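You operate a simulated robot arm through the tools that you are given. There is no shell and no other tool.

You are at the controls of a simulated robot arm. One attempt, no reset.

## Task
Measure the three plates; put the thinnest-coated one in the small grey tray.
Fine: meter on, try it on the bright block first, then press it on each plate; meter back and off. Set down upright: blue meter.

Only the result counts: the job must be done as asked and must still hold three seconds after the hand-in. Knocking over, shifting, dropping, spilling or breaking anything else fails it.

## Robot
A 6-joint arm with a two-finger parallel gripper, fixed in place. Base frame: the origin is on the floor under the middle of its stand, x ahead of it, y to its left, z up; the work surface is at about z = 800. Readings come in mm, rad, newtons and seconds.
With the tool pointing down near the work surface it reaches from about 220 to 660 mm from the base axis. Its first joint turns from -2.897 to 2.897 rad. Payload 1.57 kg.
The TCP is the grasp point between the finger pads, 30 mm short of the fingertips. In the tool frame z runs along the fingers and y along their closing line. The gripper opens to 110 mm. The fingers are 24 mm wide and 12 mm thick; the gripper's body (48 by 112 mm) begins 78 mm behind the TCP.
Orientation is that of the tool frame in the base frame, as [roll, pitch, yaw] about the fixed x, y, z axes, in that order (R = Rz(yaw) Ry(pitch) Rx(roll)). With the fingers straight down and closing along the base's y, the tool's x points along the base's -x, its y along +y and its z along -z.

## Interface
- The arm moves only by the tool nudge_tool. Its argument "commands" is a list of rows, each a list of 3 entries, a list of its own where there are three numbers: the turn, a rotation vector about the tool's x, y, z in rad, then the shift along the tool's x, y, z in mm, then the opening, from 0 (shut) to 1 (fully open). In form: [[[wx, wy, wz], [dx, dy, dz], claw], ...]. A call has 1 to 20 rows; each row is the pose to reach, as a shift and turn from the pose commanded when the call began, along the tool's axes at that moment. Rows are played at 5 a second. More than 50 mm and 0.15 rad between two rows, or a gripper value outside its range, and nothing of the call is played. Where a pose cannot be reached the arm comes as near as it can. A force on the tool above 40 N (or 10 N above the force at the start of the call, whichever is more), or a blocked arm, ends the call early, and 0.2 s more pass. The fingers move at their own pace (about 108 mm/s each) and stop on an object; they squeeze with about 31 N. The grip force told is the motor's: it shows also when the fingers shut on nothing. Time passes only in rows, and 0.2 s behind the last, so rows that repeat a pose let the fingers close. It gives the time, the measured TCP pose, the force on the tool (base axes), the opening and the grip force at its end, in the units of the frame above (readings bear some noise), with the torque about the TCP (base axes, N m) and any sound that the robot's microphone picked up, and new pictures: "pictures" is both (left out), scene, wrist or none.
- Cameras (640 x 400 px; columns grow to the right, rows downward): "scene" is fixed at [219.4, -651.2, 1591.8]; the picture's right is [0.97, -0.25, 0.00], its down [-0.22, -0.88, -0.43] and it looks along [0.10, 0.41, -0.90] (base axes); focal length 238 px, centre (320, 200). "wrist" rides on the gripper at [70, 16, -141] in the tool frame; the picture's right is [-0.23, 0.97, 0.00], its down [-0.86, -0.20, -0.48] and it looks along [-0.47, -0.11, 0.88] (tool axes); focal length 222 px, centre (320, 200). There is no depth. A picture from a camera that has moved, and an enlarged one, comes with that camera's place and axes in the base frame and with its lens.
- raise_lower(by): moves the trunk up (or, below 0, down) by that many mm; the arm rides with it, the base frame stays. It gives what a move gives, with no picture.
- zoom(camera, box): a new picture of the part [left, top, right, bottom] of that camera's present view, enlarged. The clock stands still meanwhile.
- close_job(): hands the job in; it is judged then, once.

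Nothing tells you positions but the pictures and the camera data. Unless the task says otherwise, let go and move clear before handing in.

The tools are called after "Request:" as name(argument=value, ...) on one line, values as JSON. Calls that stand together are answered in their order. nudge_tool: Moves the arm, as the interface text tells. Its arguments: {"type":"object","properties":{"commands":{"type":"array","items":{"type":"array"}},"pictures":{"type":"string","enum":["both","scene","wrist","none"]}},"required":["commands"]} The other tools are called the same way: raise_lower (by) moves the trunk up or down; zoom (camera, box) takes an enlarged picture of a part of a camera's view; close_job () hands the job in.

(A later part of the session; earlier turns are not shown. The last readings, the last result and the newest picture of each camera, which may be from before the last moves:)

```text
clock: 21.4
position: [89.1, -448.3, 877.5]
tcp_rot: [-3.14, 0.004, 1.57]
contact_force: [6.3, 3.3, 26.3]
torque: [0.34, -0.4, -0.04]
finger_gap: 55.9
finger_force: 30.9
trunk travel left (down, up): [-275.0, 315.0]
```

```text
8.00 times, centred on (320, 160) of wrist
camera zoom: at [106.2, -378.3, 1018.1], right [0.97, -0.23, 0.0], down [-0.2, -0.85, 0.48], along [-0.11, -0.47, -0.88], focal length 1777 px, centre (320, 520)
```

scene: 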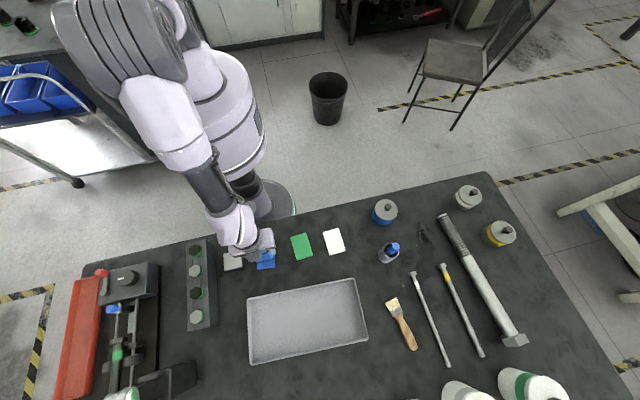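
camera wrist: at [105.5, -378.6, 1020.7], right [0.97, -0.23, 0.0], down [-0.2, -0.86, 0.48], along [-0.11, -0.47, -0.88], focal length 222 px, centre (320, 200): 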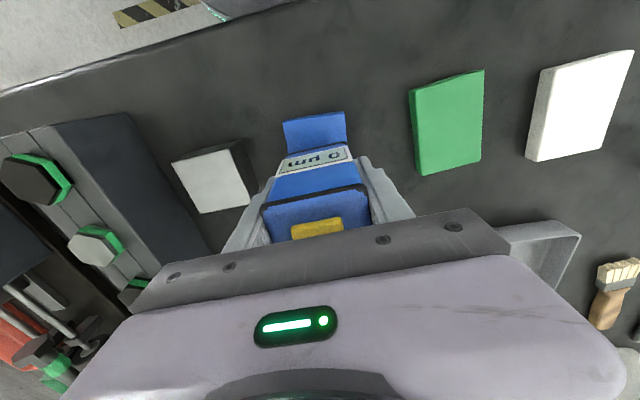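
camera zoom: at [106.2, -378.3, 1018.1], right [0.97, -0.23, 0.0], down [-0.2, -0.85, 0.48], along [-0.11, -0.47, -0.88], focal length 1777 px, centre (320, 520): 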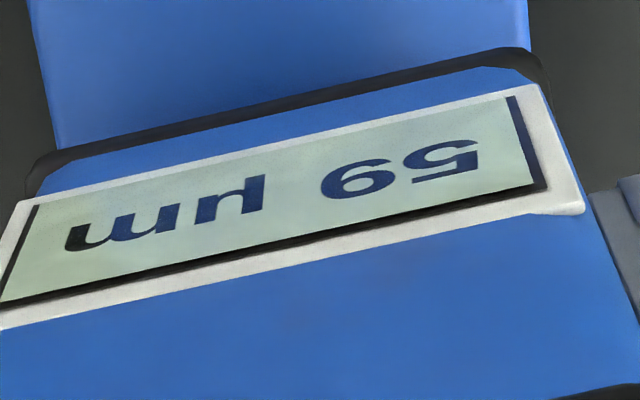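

The blue plate reads 59 µm. Next is the green plate.

Request:
nudge_tool(commands=[[[0, 0, 0], [0, 0, -5], 0.3], [[0, 0, 0], [0, 0, -25], 0.3], [[0, 0, 0], [0, 0, -50], 0.3], [[0, 0, 0], [1, 20, -60], 0.3], [[0, 0, 0], [2, 50, -60], 0.3], [[0, 0, 0], [3, 80, -60], 0.3], [[0, 0, 0], [3, 105, -60], 0.3], [[0, 0, 0], [3, 120, -55], 0.3], [[0, 0, 0], [3, 120, -35], 0.3], [[0, 0, 0], [3, 120, -18], 0.3], [[0, 0, 0], [3, 120, -8], 0.3], [[0, 0, 0], [3, 120, -6], 0.3]], pictures="both")

Request:
zoom(camera="scene", box=[260, 215, 340, 275])

Request:
zoom(camera="wrist", box=[240, 80, 400, 190])

```text
clock: 24.0
position: [212.0, -445.7, 881.2]
tcp_rot: [3.141, 0.001, 1.571]
contact_force: [0.7, 0.4, -1.5]
torque: [-0.02, 0.0, -0.02]
finger_gap: 55.6
finger_force: 31.0
trunk travel left (down, up): [-275.0, 315.0]
camera wrist: at [227.2, -375.8, 1022.4], right [0.97, -0.23, 0.0], down [-0.2, -0.86, 0.48], along [-0.11, -0.47, -0.88], focal length 222 px, centre (320, 200)
```

scene: 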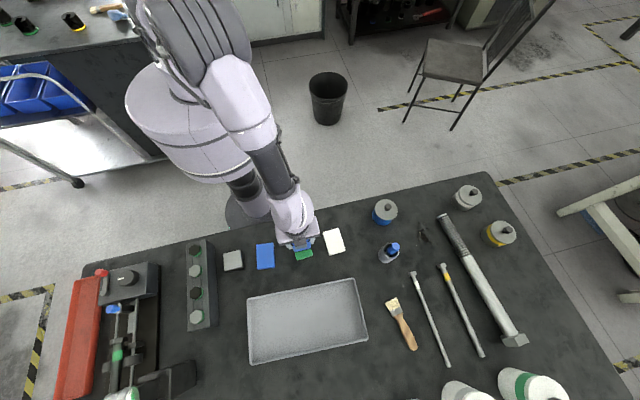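
wrist: 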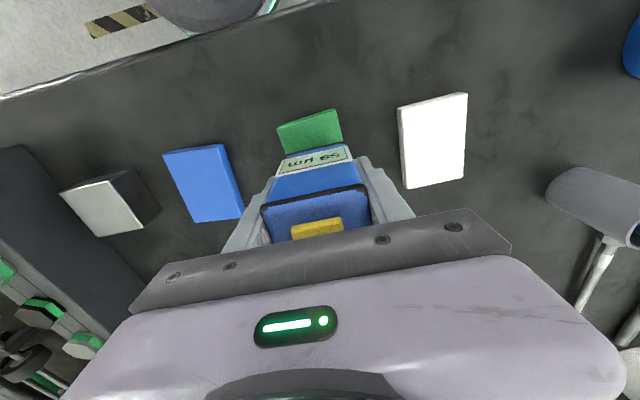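

```text
6.67 times, centred on (300, 245) of scene
camera zoom: at [219.4, -651.2, 1591.8], right [0.97, -0.25, 0.0], down [-0.22, -0.88, -0.43], along [0.1, 0.41, -0.9], focal length 1587 px, centre (453, -100)
```

zoom: 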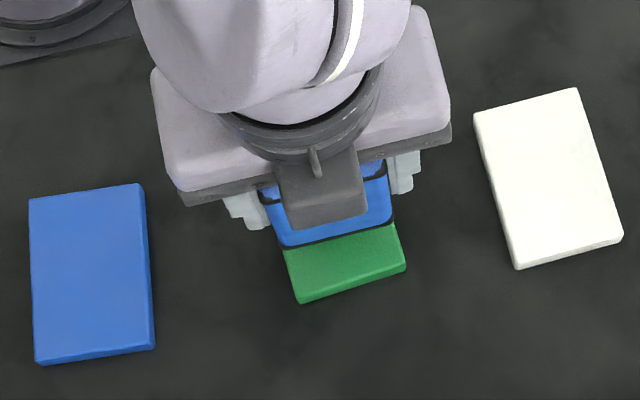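

```text
3.64 times, centred on (320, 135) of wrist
camera zoom: at [227.2, -375.8, 1022.4], right [0.97, -0.23, 0.0], down [-0.2, -0.86, 0.48], along [-0.11, -0.47, -0.88], focal length 808 px, centre (320, 436)
```

zoom: 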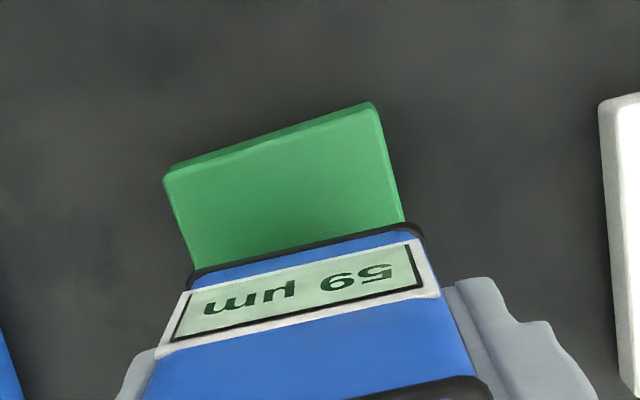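

Over the green plate. Pressing down in 1 mm steps.

Request:
nudge_tool(commands=[[[0, 0, 0], [0, -1, 1], 0.3], [[0, 0, 0], [0, -2, 2], 0.3], [[0, 0, 0], [0, -2, 3], 0.3], [[0, 0, 0], [0, -2, 4], 0.3]], pictures="none")

Request:
zoom(camera="wrist", box=[280, 135, 360, 185])

```text
clock: 25.0
position: [207.1, -445.1, 875.8]
tcp_rot: [-3.141, 0.0, 1.571]
contact_force: [-1.0, 0.0, -0.6]
torque: [0.01, 0.01, 0.0]
finger_gap: 56.1
finger_force: 31.1
trunk travel left (down, up): [-275.0, 315.0]
```

```text
8.00 times, centred on (320, 160) of wrist
camera zoom: at [224.9, -376.0, 1018.5], right [0.97, -0.23, 0.0], down [-0.2, -0.86, 0.48], along [-0.11, -0.47, -0.88], focal length 1777 px, centre (320, 520)
```

zoom: 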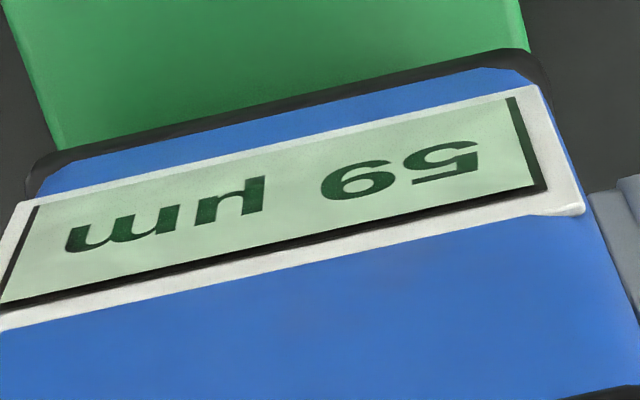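

No contact yet; the old value remains. Continuing down.

Request:
nudge_tool(commands=[[[0, 0, 0], [0, 0, 1], 0.3], [[0, 0, 0], [0, 0, 2], 0.3], [[0, 0, 0], [0, 0, 3], 0.3]], pictures="none")

Request:
zoom(camera="wrist", box=[280, 135, 360, 185])

```text
clock: 25.8
position: [208.9, -445.6, 877.6]
tcp_rot: [3.141, 0.005, 1.57]
contact_force: [0.8, -4.1, 27.8]
torque: [-0.05, 0.1, -0.02]
finger_gap: 55.8
finger_force: 30.8
trunk travel left (down, up): [-275.0, 315.0]
```

```text
8.00 times, centred on (320, 160) of wrist
camera zoom: at [224.5, -374.9, 1017.1], right [0.97, -0.23, 0.0], down [-0.2, -0.85, 0.48], along [-0.11, -0.47, -0.88], focal length 1777 px, centre (320, 520)
```

zoom: 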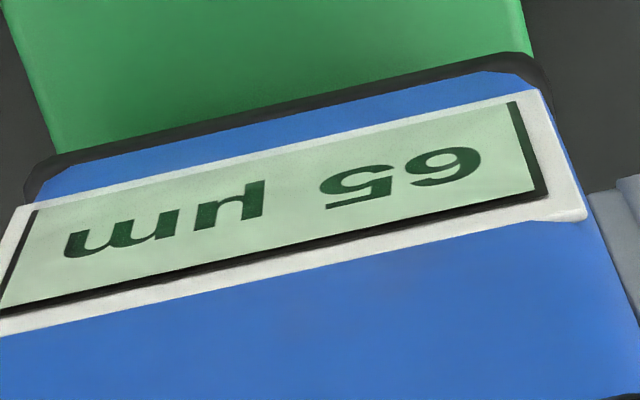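

A new value appeared on green, with digits like "65". I'll enlarge to distinguish 6 from 9.

Request:
zoom(camera="wrist", box=[315, 145, 347, 165])

```text
16.00 times, centred on (331, 155) of wrist
camera zoom: at [224.5, -374.9, 1017.1], right [0.97, -0.23, 0.0], down [-0.2, -0.85, 0.48], along [-0.11, -0.47, -0.88], focal length 3554 px, centre (144, 920)
```

zoom: 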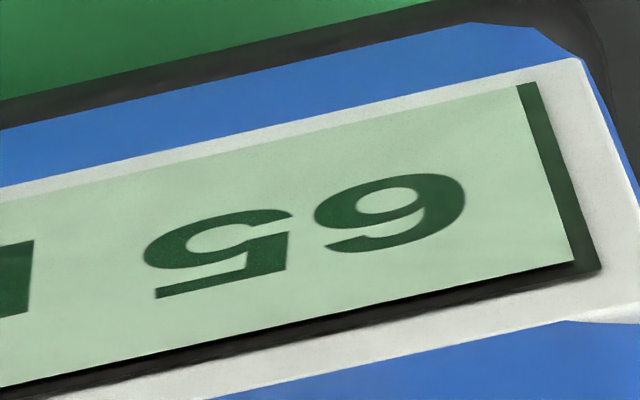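

The green plate reads 65 µm. Now the white plate.

Request:
nudge_tool(commands=[[[0, 0, 0], [0, 0, -5], 0.3], [[0, 0, 0], [0, 0, -25], 0.3], [[0, 0, 0], [0, 0, -50], 0.3], [[0, 0, 0], [-2, 20, -60], 0.3], [[0, 0, 0], [-5, 50, -60], 0.3], [[0, 0, 0], [-8, 80, -60], 0.3], [[0, 0, 0], [-10, 100, -60], 0.3], [[0, 0, 0], [-10.5, 110, -55], 0.3], [[0, 0, 0], [-10.5, 110, -35], 0.3], [[0, 0, 0], [-10.5, 110, -18], 0.3], [[0, 0, 0], [-10.5, 110, -9], 0.3], [[0, 0, 0], [-10.5, 110, -7], 0.3]], pictures="both")

Request:
zoom(camera="scene", box=[290, 210, 370, 270])

Request:
zoom(camera="wrist", box=[240, 80, 400, 190])

```text
clock: 28.4
position: [317.1, -454.3, 879.5]
tcp_rot: [-3.141, -0.001, 1.571]
contact_force: [0.4, -1.0, -2.0]
torque: [-0.05, -0.01, -0.02]
finger_gap: 55.9
finger_force: 31.2
trunk travel left (down, up): [-275.0, 315.0]
camera wrist: at [334.3, -385.8, 1021.7], right [0.97, -0.23, 0.0], down [-0.2, -0.86, 0.48], along [-0.11, -0.47, -0.88], focal length 222 px, centre (320, 200)
```

scene: 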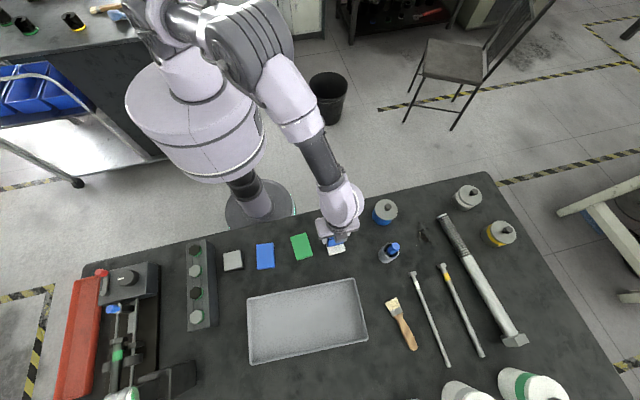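
wrist: 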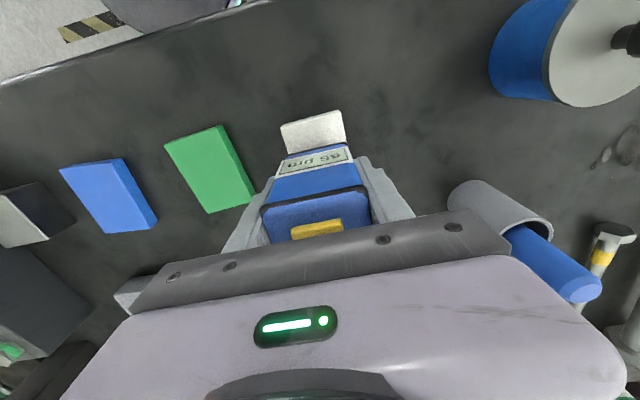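

```text
6.67 times, centred on (330, 240) of scene
camera zoom: at [219.4, -651.2, 1591.8], right [0.97, -0.25, 0.0], down [-0.22, -0.88, -0.43], along [0.1, 0.41, -0.9], focal length 1587 px, centre (253, -67)
```

zoom: 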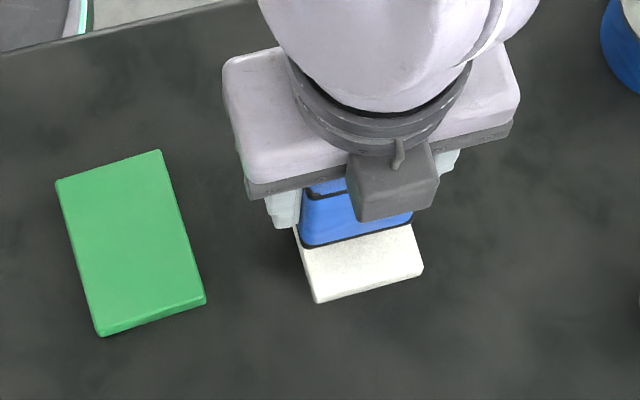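

```text
3.64 times, centred on (320, 135) of wrist
camera zoom: at [334.3, -385.8, 1021.7], right [0.97, -0.23, 0.0], down [-0.2, -0.86, 0.48], along [-0.11, -0.47, -0.88], focal length 808 px, centre (320, 436)
```

zoom: 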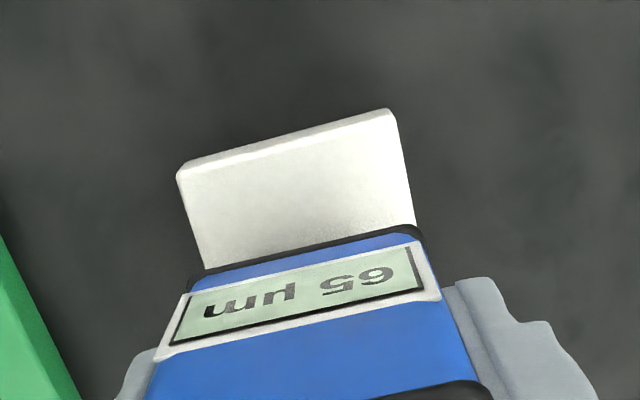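

Over the white plate, clear of the cup and spool. Pressing down slowly.

Request:
nudge_tool(commands=[[[0, 0, 0], [0, 0, 1.5], 0.3], [[0, 0, 0], [0, 0, 3], 0.3], [[0, 0, 0], [0, 0, 4], 0.3], [[0, 0, 0], [0, 0, 5], 0.3], [[0, 0, 0], [0, 0, 6], 0.3]], pictures="none")

Request:
zoom(camera="wrist", box=[280, 135, 360, 185])

Request:
zoom(camera="wrist", box=[315, 145, 347, 165])

```text
clock: 29.6
position: [318.4, -455.6, 875.6]
tcp_rot: [-3.141, 0.002, 1.571]
contact_force: [-1.0, 2.7, 10.9]
torque: [0.19, 0.13, -0.04]
finger_gap: 55.7
finger_force: 31.3
trunk travel left (down, up): [-275.0, 315.0]
```

```text
8.00 times, centred on (320, 160) of wrist
camera zoom: at [334.5, -386.1, 1017.3], right [0.97, -0.23, 0.0], down [-0.2, -0.85, 0.48], along [-0.11, -0.47, -0.88], focal length 1777 px, centre (320, 520)
```

zoom: 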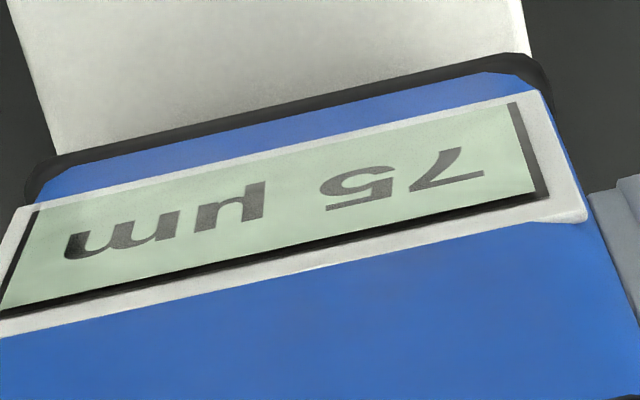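

```text
16.00 times, centred on (331, 155) of wrist
camera zoom: at [334.5, -386.1, 1017.3], right [0.97, -0.23, 0.0], down [-0.2, -0.85, 0.48], along [-0.11, -0.47, -0.88], focal length 3554 px, centre (144, 920)
```

zoom: 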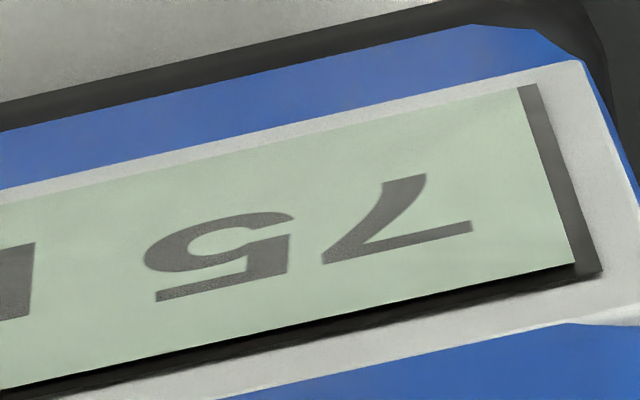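

The white plate reads 75 µm, so blue (59 µm) is the thinnest. Now I'll carry the meter back to its starting place.

Request:
nudge_tool(commands=[[[0, 0, 0], [0, 0, -5], 0.3], [[0, 0, 0], [0, 0, -25], 0.3], [[0, 0, 0], [0, 0, -50], 0.3], [[0, 0, 0], [1, 15, -60], 0.3], [[0, 0, 0], [3, 45, -60], 0.3], [[0, 0, 0], [5, 75, -60], 0.3], [[0, 0, 0], [6, 90, -55], 0.3], [[0, 0, 0], [6, 90, -35], 0.3], [[0, 0, 0], [6, 90, -15], 0.3], [[0, 0, 0], [6, 90, 0], 0.3], [[0, 0, 0], [6, 90, 6], 0.3], [[0, 0, 0], [6, 90, 8], 0.3]], pictures="both")

Request:
zoom(camera="scene", box=[320, 205, 400, 255])

Request:
zoom(camera="wrist", box=[240, 80, 400, 200])

```text
clock: 32.2
position: [406.8, -451.3, 865.2]
tcp_rot: [3.141, 0.001, 1.571]
contact_force: [-0.1, 0.2, -1.3]
torque: [-0.02, 0.02, 0.0]
finger_gap: 55.5
finger_force: 31.3
trunk travel left (down, up): [-275.0, 315.0]
camera wrist: at [423.8, -381.0, 1007.2], right [0.97, -0.23, 0.0], down [-0.2, -0.86, 0.48], along [-0.11, -0.47, -0.88], focal length 222 px, centre (320, 200)
```

scene: 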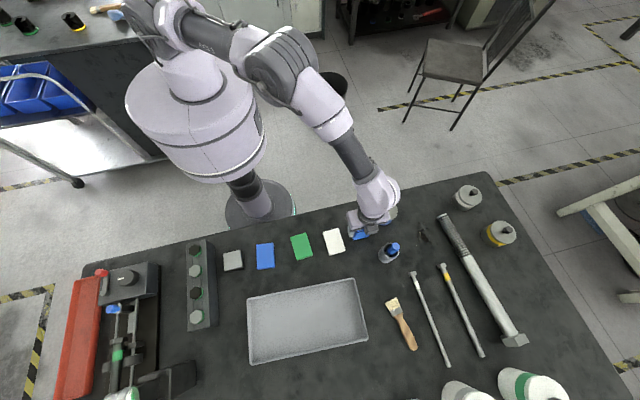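
wrist: 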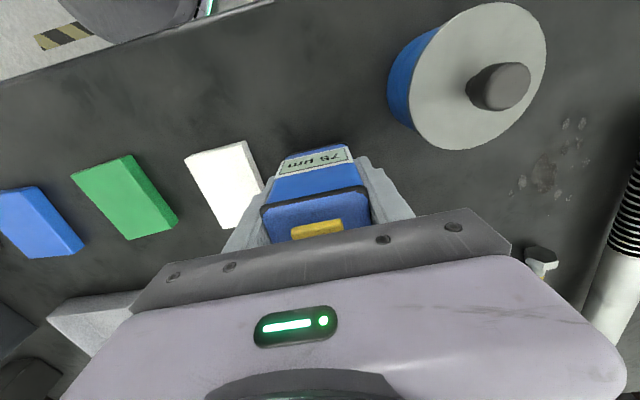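

```text
8.00 times, centred on (360, 230) of scene
camera zoom: at [219.4, -651.2, 1591.8], right [0.97, -0.25, 0.0], down [-0.22, -0.88, -0.43], along [0.1, 0.41, -0.9], focal length 1904 px, centre (0, -40)
```

zoom: 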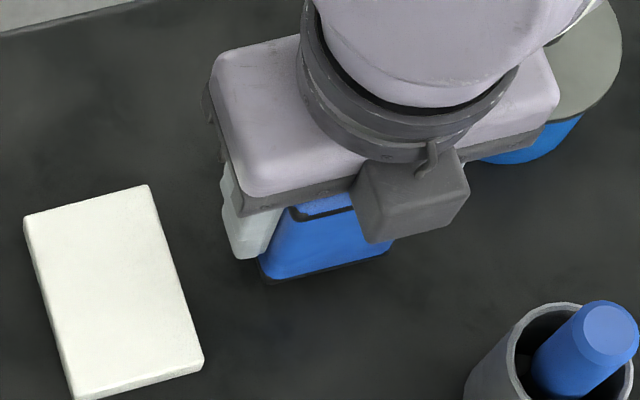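

```text
3.33 times, centred on (320, 140) of wrist
camera zoom: at [423.8, -381.0, 1007.2], right [0.97, -0.23, 0.0], down [-0.2, -0.86, 0.48], along [-0.11, -0.47, -0.88], focal length 740 px, centre (320, 400)
```

zoom: 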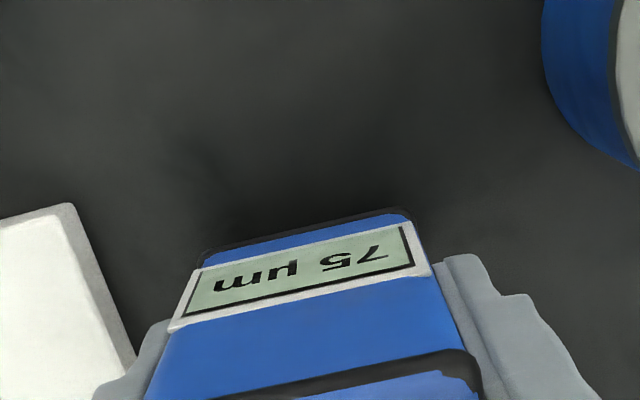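

The meter hovers a few mm above its original spot. Lowering it gently until it touches the bench.

Request:
nudge_tool(commands=[[[0, 0, 0], [0, 0, 1], 0.3], [[0, 0, 0], [0, 0, 2], 0.3], [[0, 0, 0], [0, 0, 3], 0.3]], pictures="none")

```text
clock: 33.0
position: [406.9, -450.6, 863.5]
tcp_rot: [3.14, -0.001, 1.571]
contact_force: [-0.1, 0.0, -1.5]
torque: [0.02, 0.0, -0.03]
finger_gap: 55.7
finger_force: 30.9
trunk travel left (down, up): [-275.0, 315.0]
```

Request:
nudge_tool(commands=[[[0, 0, 0], [0, 0, 0.7], 0.3], [[0, 0, 0], [0, 0, 1.4], 0.3]], pictures="none")

```text
clock: 33.6
position: [406.0, -449.0, 860.6]
tcp_rot: [-3.141, 0.002, 1.574]
contact_force: [0.4, -0.1, -1.0]
torque: [0.01, -0.02, -0.01]
finger_gap: 55.5
finger_force: 31.3
trunk travel left (down, up): [-275.0, 315.0]
```

No contact yet (still about -1 N). Continuing in sub-millimetre steps.

Request:
nudge_tool(commands=[[[0, 0, 0], [0, 0, 0.5], 0.3], [[0, 0, 0], [0, 0, 1.0], 0.3]], pictures="none")

```text
clock: 34.2
position: [408.3, -449.6, 860.5]
tcp_rot: [3.141, -0.001, 1.571]
contact_force: [0.2, 0.0, -1.8]
torque: [0.05, -0.04, 0.04]
finger_gap: 55.8
finger_force: 30.9
trunk travel left (down, up): [-275.0, 315.0]
```

Still hanging free; the meter slid slightly up in the grip while pressing. Continuing down.

Request:
nudge_tool(commands=[[[0, 0, 0], [0, 0, 0.5], 0.3], [[0, 0, 0], [0, 0, 1.0], 0.3]], pictures="none")

```text
clock: 34.8
position: [406.4, -449.5, 859.6]
tcp_rot: [-3.141, 0.0, 1.57]
contact_force: [-0.6, -1.2, 0.0]
torque: [-0.04, 0.07, 0.01]
finger_gap: 56.0
finger_force: 31.1
trunk travel left (down, up): [-275.0, 315.0]
```

Request:
nudge_tool(commands=[[[0, 0, 0], [0, 0, 0.4], 0.3], [[0, 0, 0], [0, 0, 0.4], 0.3]], pictures="wrist")

Request:
zoom(camera="wrist", box=[260, 100, 380, 180])

```text
clock: 35.4
position: [407.0, -449.9, 860.5]
tcp_rot: [-3.141, -0.001, 1.57]
contact_force: [0.0, -2.0, 2.3]
torque: [-0.15, 0.03, 0.02]
finger_gap: 55.9
finger_force: 31.1
trunk travel left (down, up): [-275.0, 315.0]
camera wrist: at [424.2, -380.1, 1001.4], right [0.97, -0.23, 0.0], down [-0.2, -0.85, 0.48], along [-0.11, -0.47, -0.88], focal length 222 px, centre (320, 200)
```

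wrist: 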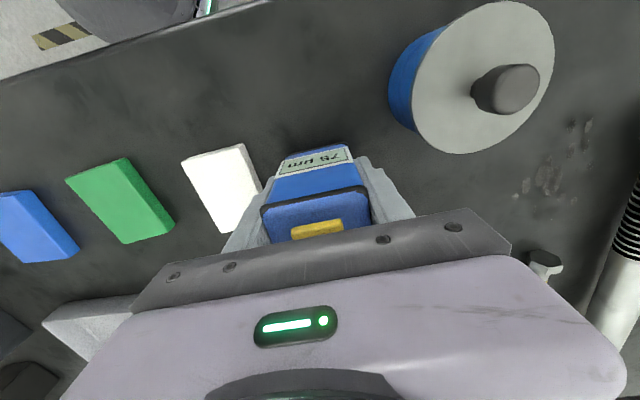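

```text
5.00 times, centred on (320, 140) of wrist
camera zoom: at [424.2, -380.1, 1001.4], right [0.97, -0.23, 0.0], down [-0.2, -0.85, 0.48], along [-0.11, -0.47, -0.88], focal length 1111 px, centre (320, 500)
```

zoom: 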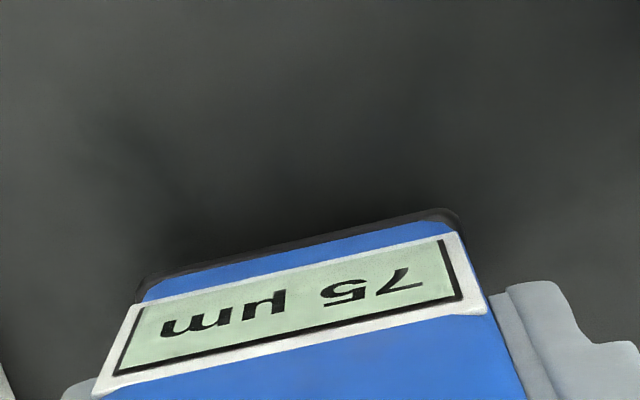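

It's now touching the bench. I'll press a touch more so it seats flat, then open the fingers.

Request:
nudge_tool(commands=[[[0, 0, 0], [0, 0, 0.4], 0.3], [[0, 0, 0], [0, 0, 0.7], 0.3]], pictures="none")

```text
clock: 36.0
position: [406.2, -449.1, 860.0]
tcp_rot: [3.141, 0.001, 1.568]
contact_force: [1.6, -1.3, 6.1]
torque: [-0.17, -0.06, 0.05]
finger_gap: 55.8
finger_force: 31.1
trunk travel left (down, up): [-275.0, 315.0]
```

Seated with about 6-7 N of contact. Opening the fingers evenly.

Request:
nudge_tool(commands=[[[0, 0, 0], [0, 0, 0], 0.52], [[0, 0, 0], [0, 0, 0], 0.6], [[0, 0, 0], [0, 0, 0], 0.72], [[0, 0, 0], [0, 0, 0], 0.76], [[0, 0, 0], [0, 0, 0], 0.76]], pictures="both")

Request:
zoom(camera="wrist", box=[240, 90, 400, 200])

Request:
zoom(camera="scene", box=[320, 205, 400, 255])

```text
clock: 37.2
position: [407.7, -448.6, 859.1]
tcp_rot: [-3.14, 0.0, 1.571]
contact_force: [0.4, 0.3, 0.2]
torque: [0.03, 0.01, -0.03]
finger_gap: 83.5
finger_force: 0.0
trunk travel left (down, up): [-275.0, 315.0]
camera wrist: at [423.7, -379.7, 1001.1], right [0.97, -0.23, 0.0], down [-0.2, -0.86, 0.48], along [-0.11, -0.47, -0.88], focal length 222 px, centre (320, 200)
```

scene: 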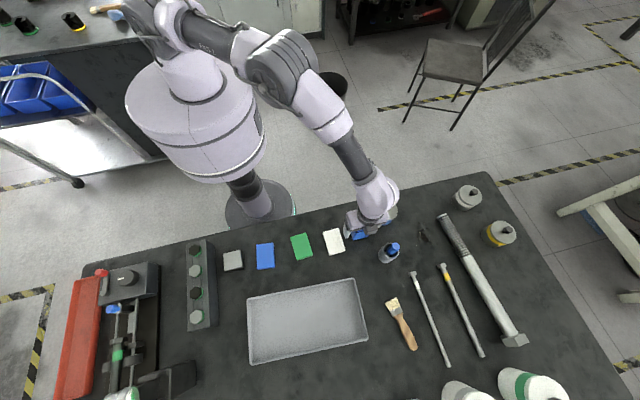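
wrist: 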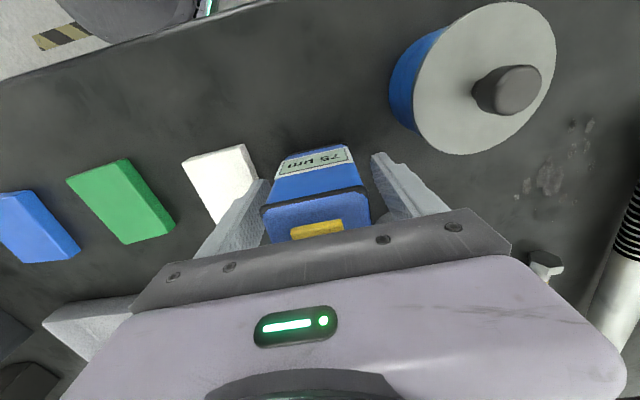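

```text
3.64 times, centred on (320, 145) of wrist
camera zoom: at [423.7, -379.7, 1001.1], right [0.97, -0.23, 0.0], down [-0.2, -0.86, 0.48], along [-0.11, -0.47, -0.88], focal length 808 px, centre (320, 400)
```

zoom: 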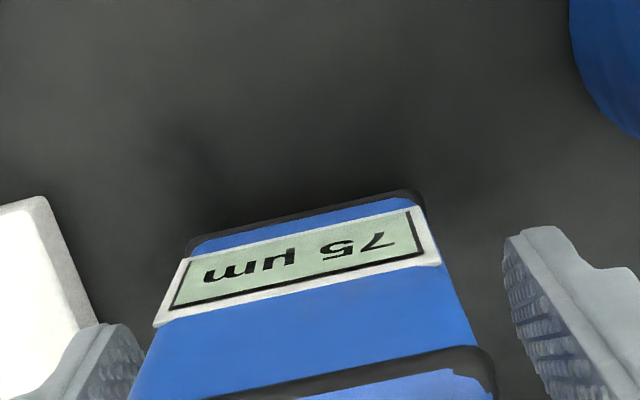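

```text
8.00 times, centred on (360, 230) of scene
camera zoom: at [219.4, -651.2, 1591.8], right [0.97, -0.25, 0.0], down [-0.22, -0.88, -0.43], along [0.1, 0.41, -0.9], focal length 1904 px, centre (0, -40)
```

zoom: 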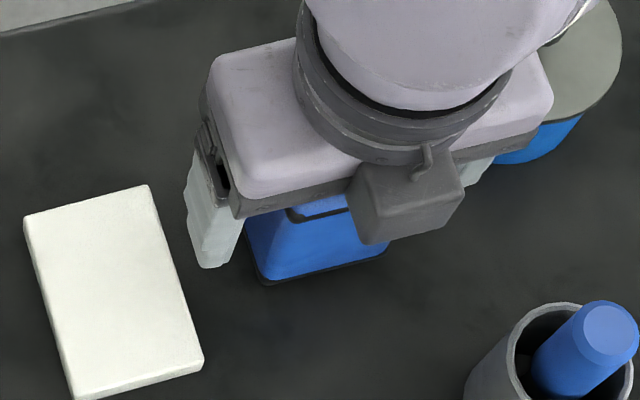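

Released; the meter stands upright at its original place. I'll raise straight up, close the fingers and hover above the button.

Request:
nudge_tool(commands=[[[0, 0, 0], [0, 0, -10], 0.76], [[0, 0, 0], [0, 0, -30], 0.76], [[0, 0, 0], [0, 0, -55], 0.76], [[0, 0, 0], [0, 0, -80], 0.76], [[0, 0, 0], [0, 0, -100], 0.76], [[0, 0, 0], [0, 0, -100], 0.76], [[0, 0, 0], [0, 0, -100], 0.4], [[0, 0, 0], [0, 0, -100], 0], [[0, 0, 0], [0, 0, -100], 0], [[0, 0, 0], [0, 0, -92], 0]], pictures="both")

Request:
zoom(camera="wrist", box=[260, 100, 380, 220])

Request:
zoom(camera="scene", box=[323, 195, 403, 245])

```text
clock: 39.4
position: [407.0, -447.9, 952.0]
tcp_rot: [-3.141, 0.001, 1.57]
contact_force: [-0.1, -0.2, 0.8]
torque: [0.01, -0.04, 0.02]
finger_gap: 0.4
finger_force: 20.8
trunk travel left (down, up): [-275.0, 315.0]
camera wrist: at [424.1, -379.3, 1093.9], right [0.97, -0.23, 0.0], down [-0.2, -0.86, 0.48], along [-0.11, -0.47, -0.88], focal length 222 px, centre (320, 200)
```

scene: 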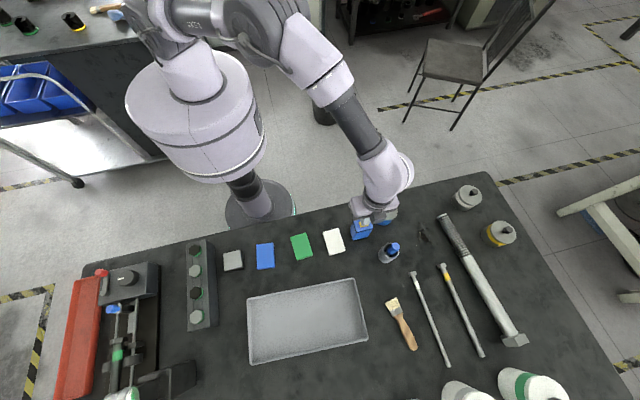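
wrist: 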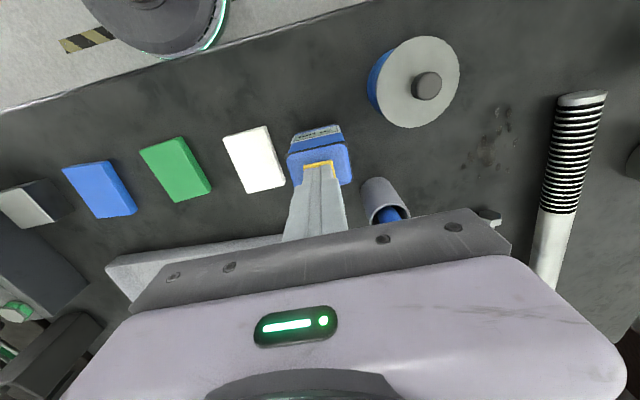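

```text
3.33 times, centred on (320, 160) of wrist
camera zoom: at [424.1, -379.3, 1093.9], right [0.97, -0.23, 0.0], down [-0.2, -0.86, 0.48], along [-0.11, -0.47, -0.88], focal length 740 px, centre (320, 333)
```

zoom: 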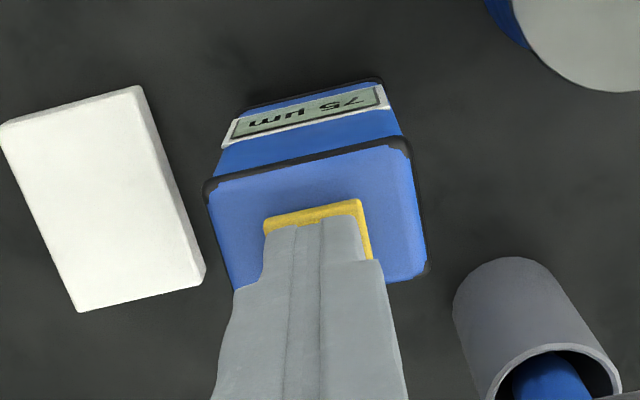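

```text
8.00 times, centred on (363, 220) of scene
camera zoom: at [219.4, -651.2, 1591.8], right [0.97, -0.25, 0.0], down [-0.22, -0.88, -0.43], along [0.1, 0.41, -0.9], focal length 1904 px, centre (-24, 40)
```

zoom: 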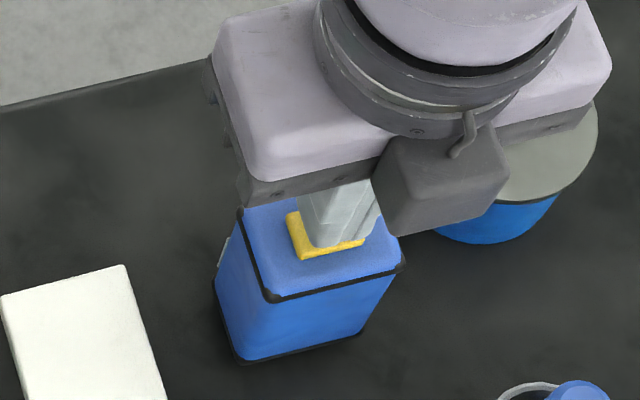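

The fingertip is centred over the button, about 10 mm above it. Pressing down gently until the click.

Request:
nudge_tool(commands=[[[0, 0, 0], [0, 0, 3], 0], [[0, 0, 0], [0, 0, 6], 0], [[0, 0, 0], [0, 0, 7.5], 0]], pictures="none")

```text
clock: 40.2
position: [408.8, -449.8, 943.2]
tcp_rot: [3.141, -0.001, 1.57]
contact_force: [-0.4, -0.2, 1.1]
torque: [0.0, 0.02, 0.0]
finger_gap: 0.1
finger_force: 20.8
trunk travel left (down, up): [-275.0, 315.0]
```

Request:
nudge_tool(commands=[[[0, 0, 0], [0, 0, 1], 0], [[0, 0, 0], [0, 0, 2], 0], [[0, 0, 0], [0, 0, 3], 0]], pictures="none")

Request:
zoom(camera="wrist", box=[280, 105, 360, 165])

```text
clock: 41.0
position: [408.5, -448.5, 941.1]
tcp_rot: [-3.14, 0.0, 1.57]
contact_force: [-0.3, -0.9, 3.2]
torque: [-0.04, -0.04, -0.01]
finger_gap: 0.0
finger_force: 21.4
trunk travel left (down, up): [-275.0, 315.0]
heard: click
```

```text
6.67 times, centred on (320, 135) of wrist
camera zoom: at [424.7, -379.8, 1082.4], right [0.97, -0.23, 0.0], down [-0.2, -0.85, 0.48], along [-0.11, -0.47, -0.88], focal length 1481 px, centre (320, 633)
```

zoom: 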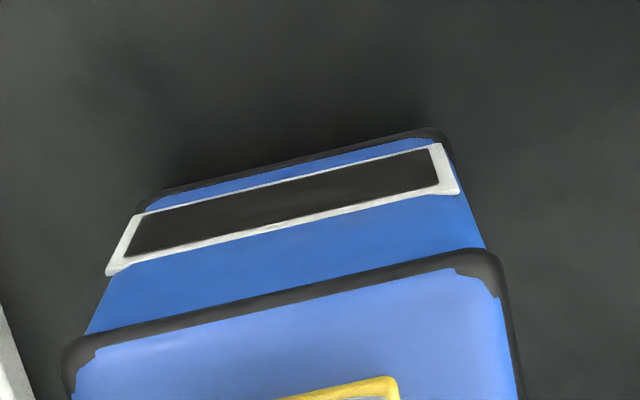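

The display has gone dark, so the meter is off and back in its place. Now I'll raise the arm and go above the blue plate with the fingers open for picking it up.

Request:
nudge_tool(commands=[[[0, 0, 0], [0, 0, -10], 0], [[0, 0, 0], [0, 0, -40], 0], [[0, 0, 0], [0, -10, -60], 0], [[0, 0, 0], [0, -45, -60], 0.4], [[0, 0, 0], [0, -85, -60], 0.76], [[0, 0, 0], [0, -125, -60], 0.76], [[0, 0, 0], [0, -165, -60], 0.76], [[0, 0, 0], [0, -205, -60], 0.76], [[0, 0, 0], [0, -245, -60], 0.76], [[0, 0, 0.05], [0, -285, -60], 0.76], [[0, 0, 0.11], [0, -317, -60], 0.76], [[0, 0, 0.11], [0, -317, -60], 0.76]], pictures="both")

Request:
zoom(camera="wrist", box=[230, 90, 410, 220])

Request:
zoom(camera="scene", box=[220, 260, 400, 372])

Request:
zoom(camera="scene", box=[324, 205, 404, 255])

```text
clock: 43.6
position: [88.3, -449.3, 998.0]
tcp_rot: [-3.141, -0.001, 1.46]
contact_force: [0.4, -0.3, -0.5]
torque: [-0.02, 0.0, 0.01]
finger_gap: 83.8
finger_force: 0.1
trunk travel left (down, up): [-275.0, 315.0]
camera wrist: at [112.5, -382.7, 1139.9], right [0.94, -0.33, 0.0], down [-0.29, -0.83, 0.48], along [-0.16, -0.45, -0.88], focal length 222 px, centre (320, 200)
```

scene: 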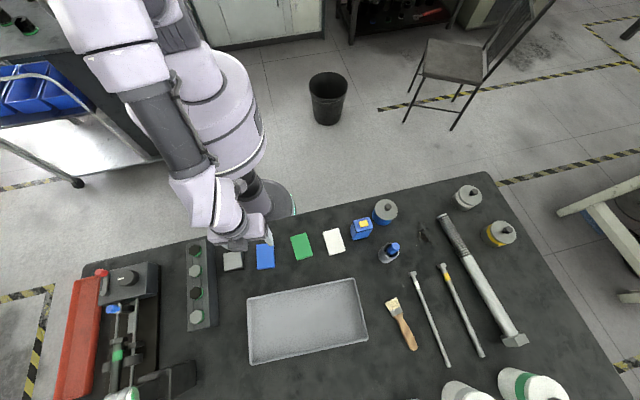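
wrist: 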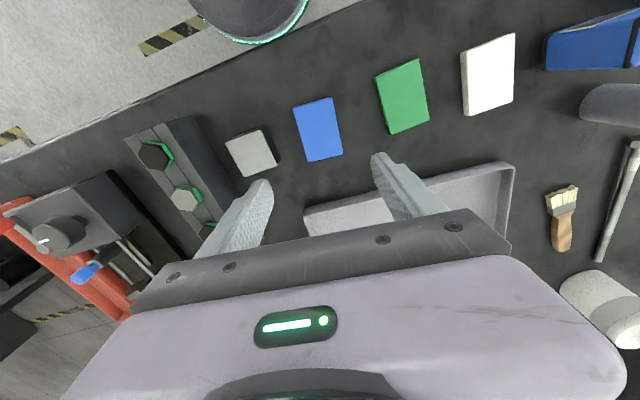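

```text
3.08 times, centred on (320, 155) of wrist
camera zoom: at [112.5, -382.7, 1139.9], right [0.94, -0.33, 0.0], down [-0.29, -0.83, 0.48], along [-0.16, -0.45, -0.88], focal length 684 px, centre (320, 338)
```

zoom: 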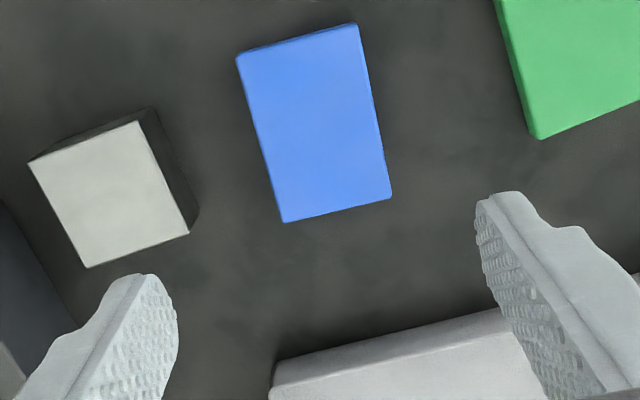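

```text
3.56 times, centred on (310, 316) of scene
camera zoom: at [219.4, -651.2, 1591.8], right [0.97, -0.25, 0.0], down [-0.22, -0.88, -0.43], along [0.1, 0.41, -0.9], focal length 846 px, centre (356, -212)
```

zoom: 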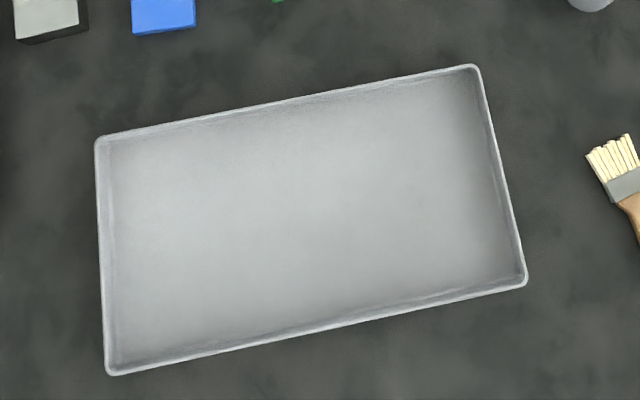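

```text
8.00 times, centred on (364, 230) of scene
camera zoom: at [219.4, -651.2, 1591.8], right [0.97, -0.25, 0.0], down [-0.22, -0.88, -0.43], along [0.1, 0.41, -0.9], focal length 1904 px, centre (-32, -40)
```

zoom: 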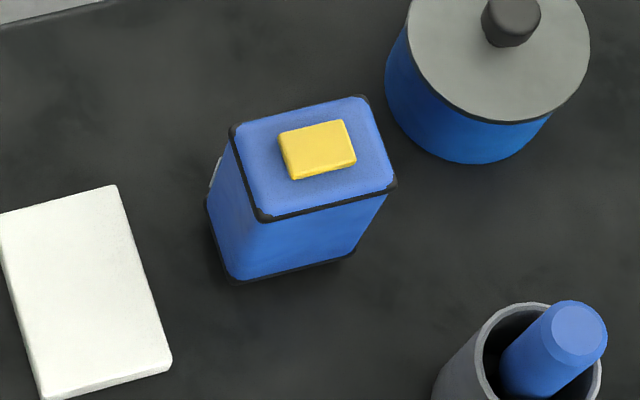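

Meter is upright and off at its place. Both views agree that the blue plate is at about (88, -446) with its top near z 815, turned about -5.6°. I'll come down over it with the fingers straddling its short side.

Request:
nudge_tool(commands=[[[0, 0, 0], [1.5, -1, 25], 0.76], [[0, 0, 0], [3, -2, 55], 0.76], [[0, 0, -0.01], [3.6, -2, 85], 0.76], [[0, 0, -0.01], [3.6, -2, 110], 0.76], [[0, 0, -0.01], [3.6, -2, 125], 0.76], [[0, 0, -0.01], [3.6, -2, 132], 0.76], [[0, 0, -0.01], [3.6, -2, 135], 0.76]], pictures="both")

Request:
zoom(camera="wrist", box=[230, 90, 410, 220])

Request:
zoom(camera="scene", box=[225, 220, 305, 280])

```text
clock: 45.2
position: [87.8, -446.9, 864.2]
tcp_rot: [3.14, 0.001, 1.47]
contact_force: [-0.1, 0.3, -0.1]
torque: [0.01, 0.03, -0.04]
finger_gap: 83.6
finger_force: 0.0
trunk travel left (down, up): [-275.0, 315.0]
camera wrist: at [111.8, -379.5, 1006.2], right [0.95, -0.32, 0.0], down [-0.28, -0.83, 0.48], along [-0.15, -0.45, -0.88], focal length 222 px, centre (320, 200)
```

scene: 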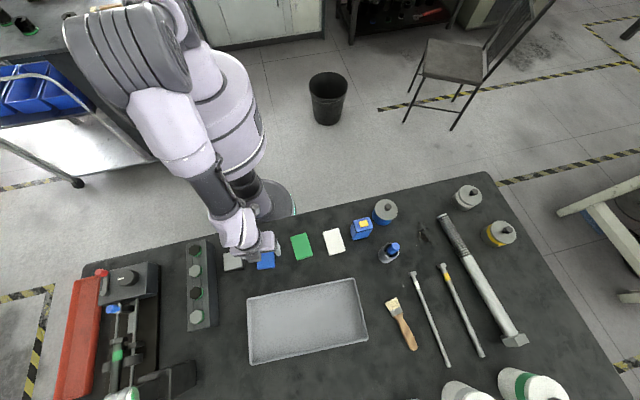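
wrist: 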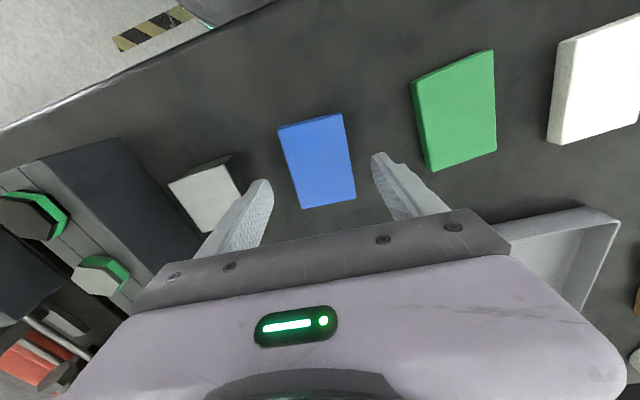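

```text
3.08 times, centred on (320, 155) of wrist
camera zoom: at [111.8, -379.5, 1006.2], right [0.95, -0.32, 0.0], down [-0.28, -0.83, 0.48], along [-0.15, -0.45, -0.88], focal length 684 px, centre (320, 338)
```

zoom: 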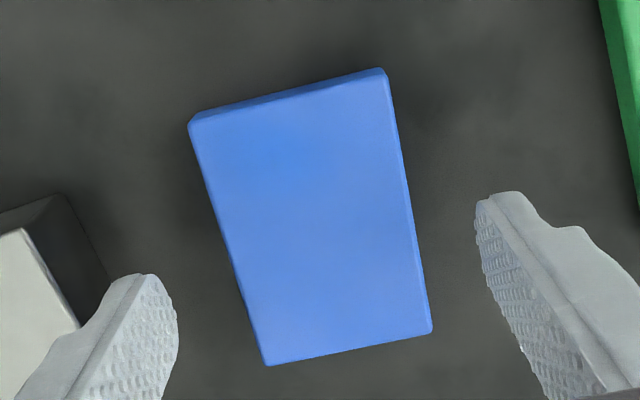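

```text
6.67 times, centred on (265, 250) of scene
camera zoom: at [219.4, -651.2, 1591.8], right [0.97, -0.25, 0.0], down [-0.22, -0.88, -0.43], along [0.1, 0.41, -0.9], focal length 1587 px, centre (687, -133)
```

zoom: 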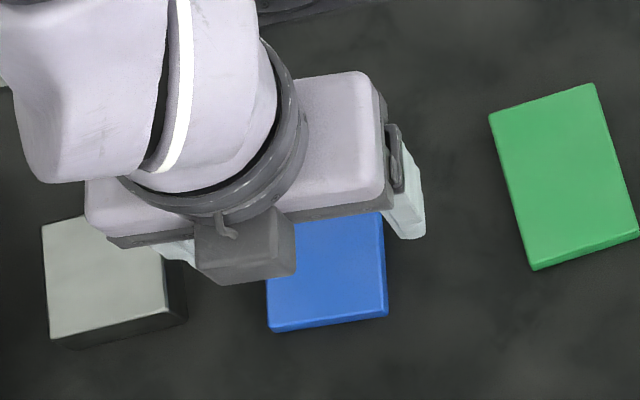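

The blue plate is centred between the fingers. I'll go down until the tips are just above the bench, then close.

Request:
nudge_tool(commands=[[[0, 0, 0.012], [0, 0.4, 8], 0.76], [[0, 0, 0.012], [0, 0.4, 16], 0.76], [[0, 0, 0.012], [0, 0.4, 23], 0.76], [[0, 0, 0.012], [0, 0.4, 28], 0.76], [[0, 0, 0.012], [0, 0.4, 30], 0.76]], pictures="both")

Request:
zoom(camera="wrist", box=[230, 100, 410, 230])

Request:
zoom(camera="scene", box=[225, 220, 305, 280])

```text
clock: 46.4
position: [89.2, -446.7, 836.4]
tcp_rot: [-3.142, -0.002, 1.46]
contact_force: [-0.6, -1.1, -0.3]
torque: [-0.03, 0.02, -0.04]
finger_gap: 83.7
finger_force: 0.2
trunk travel left (down, up): [-275.0, 315.0]
camera wrist: at [113.9, -378.8, 977.7], right [0.94, -0.33, 0.0], down [-0.29, -0.83, 0.48], along [-0.16, -0.45, -0.88], focal length 222 px, centre (320, 200)
```

scene: 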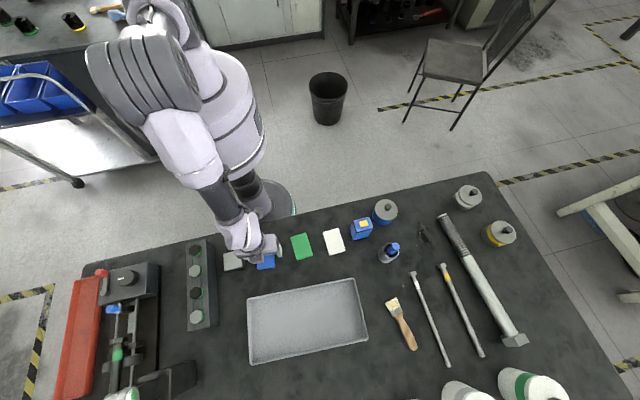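
wrist: 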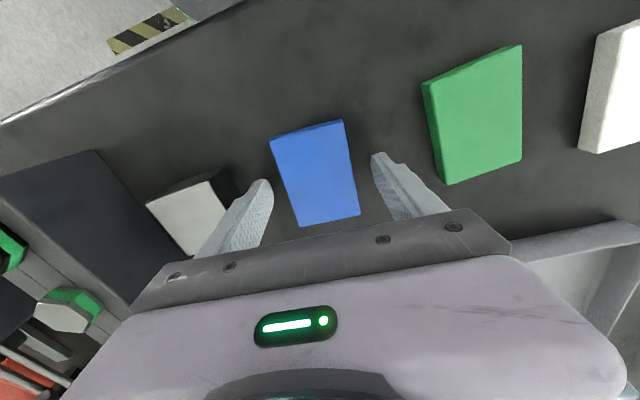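

```text
3.08 times, centred on (320, 165) of wrist
camera zoom: at [113.9, -378.8, 977.7], right [0.94, -0.33, 0.0], down [-0.29, -0.83, 0.48], along [-0.16, -0.45, -0.88], focal length 684 px, centre (320, 308)
```

zoom: 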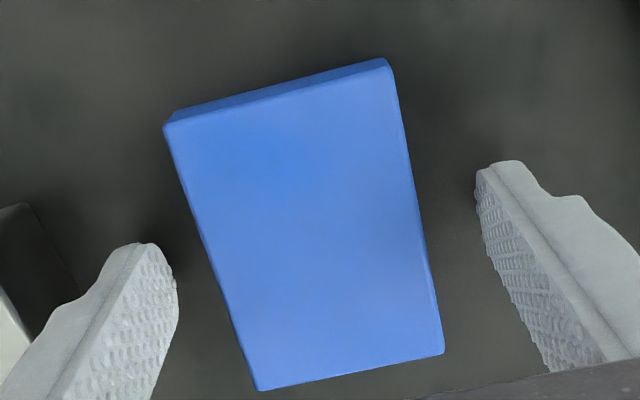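

```text
6.67 times, centred on (265, 250) of scene
camera zoom: at [219.4, -651.2, 1591.8], right [0.97, -0.25, 0.0], down [-0.22, -0.88, -0.43], along [0.1, 0.41, -0.9], focal length 1587 px, centre (687, -133)
```

zoom: 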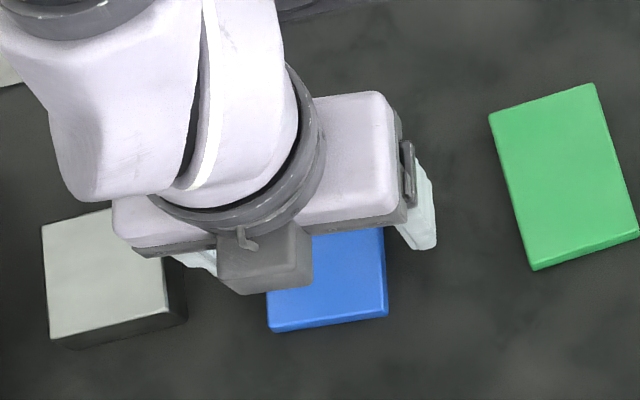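

No contact, with the tips about 5 mm above the bench and clear of the block. Lowering slightly more and closing on the plate.

Request:
nudge_tool(commands=[[[0, 0, 0], [0, 0, 1.5], 0.76], [[0, 0, 0], [0, 0, 1.5], 0.6], [[0, 0, 0], [0, 0, 1.5], 0.52], [[0, 0, 0], [0, 0, 1.5], 0.4], [[0, 0, 0], [0, 0, 1.5], 0.3], [[0, 0, 0], [0, 0, 1.5], 0.3]], pictures="both")

Request:
zoom(camera="wrist", box=[230, 100, 410, 230])

```text
clock: 47.8
position: [89.4, -445.8, 834.8]
tcp_rot: [-3.141, -0.001, 1.459]
contact_force: [-1.0, 0.5, -0.2]
torque: [0.03, 0.0, 0.03]
finger_gap: 56.0
finger_force: 31.0
trunk travel left (down, up): [-275.0, 315.0]
camera wrist: at [114.6, -379.0, 976.0], right [0.94, -0.33, 0.0], down [-0.29, -0.83, 0.48], along [-0.16, -0.45, -0.88], focal length 222 px, centre (320, 200)
```

scene: 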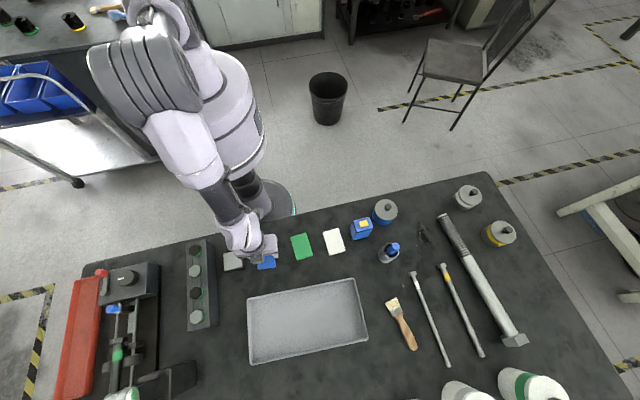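
wrist: 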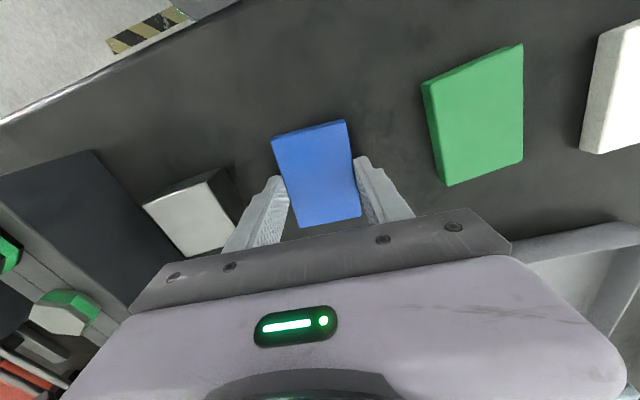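

```text
3.08 times, centred on (320, 165) of wrist
camera zoom: at [114.6, -379.0, 976.0], right [0.94, -0.33, 0.0], down [-0.29, -0.83, 0.48], along [-0.16, -0.45, -0.88], focal length 684 px, centre (320, 308)
```

zoom: 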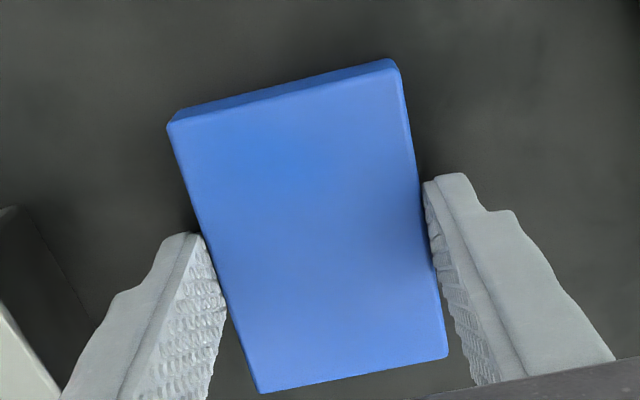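

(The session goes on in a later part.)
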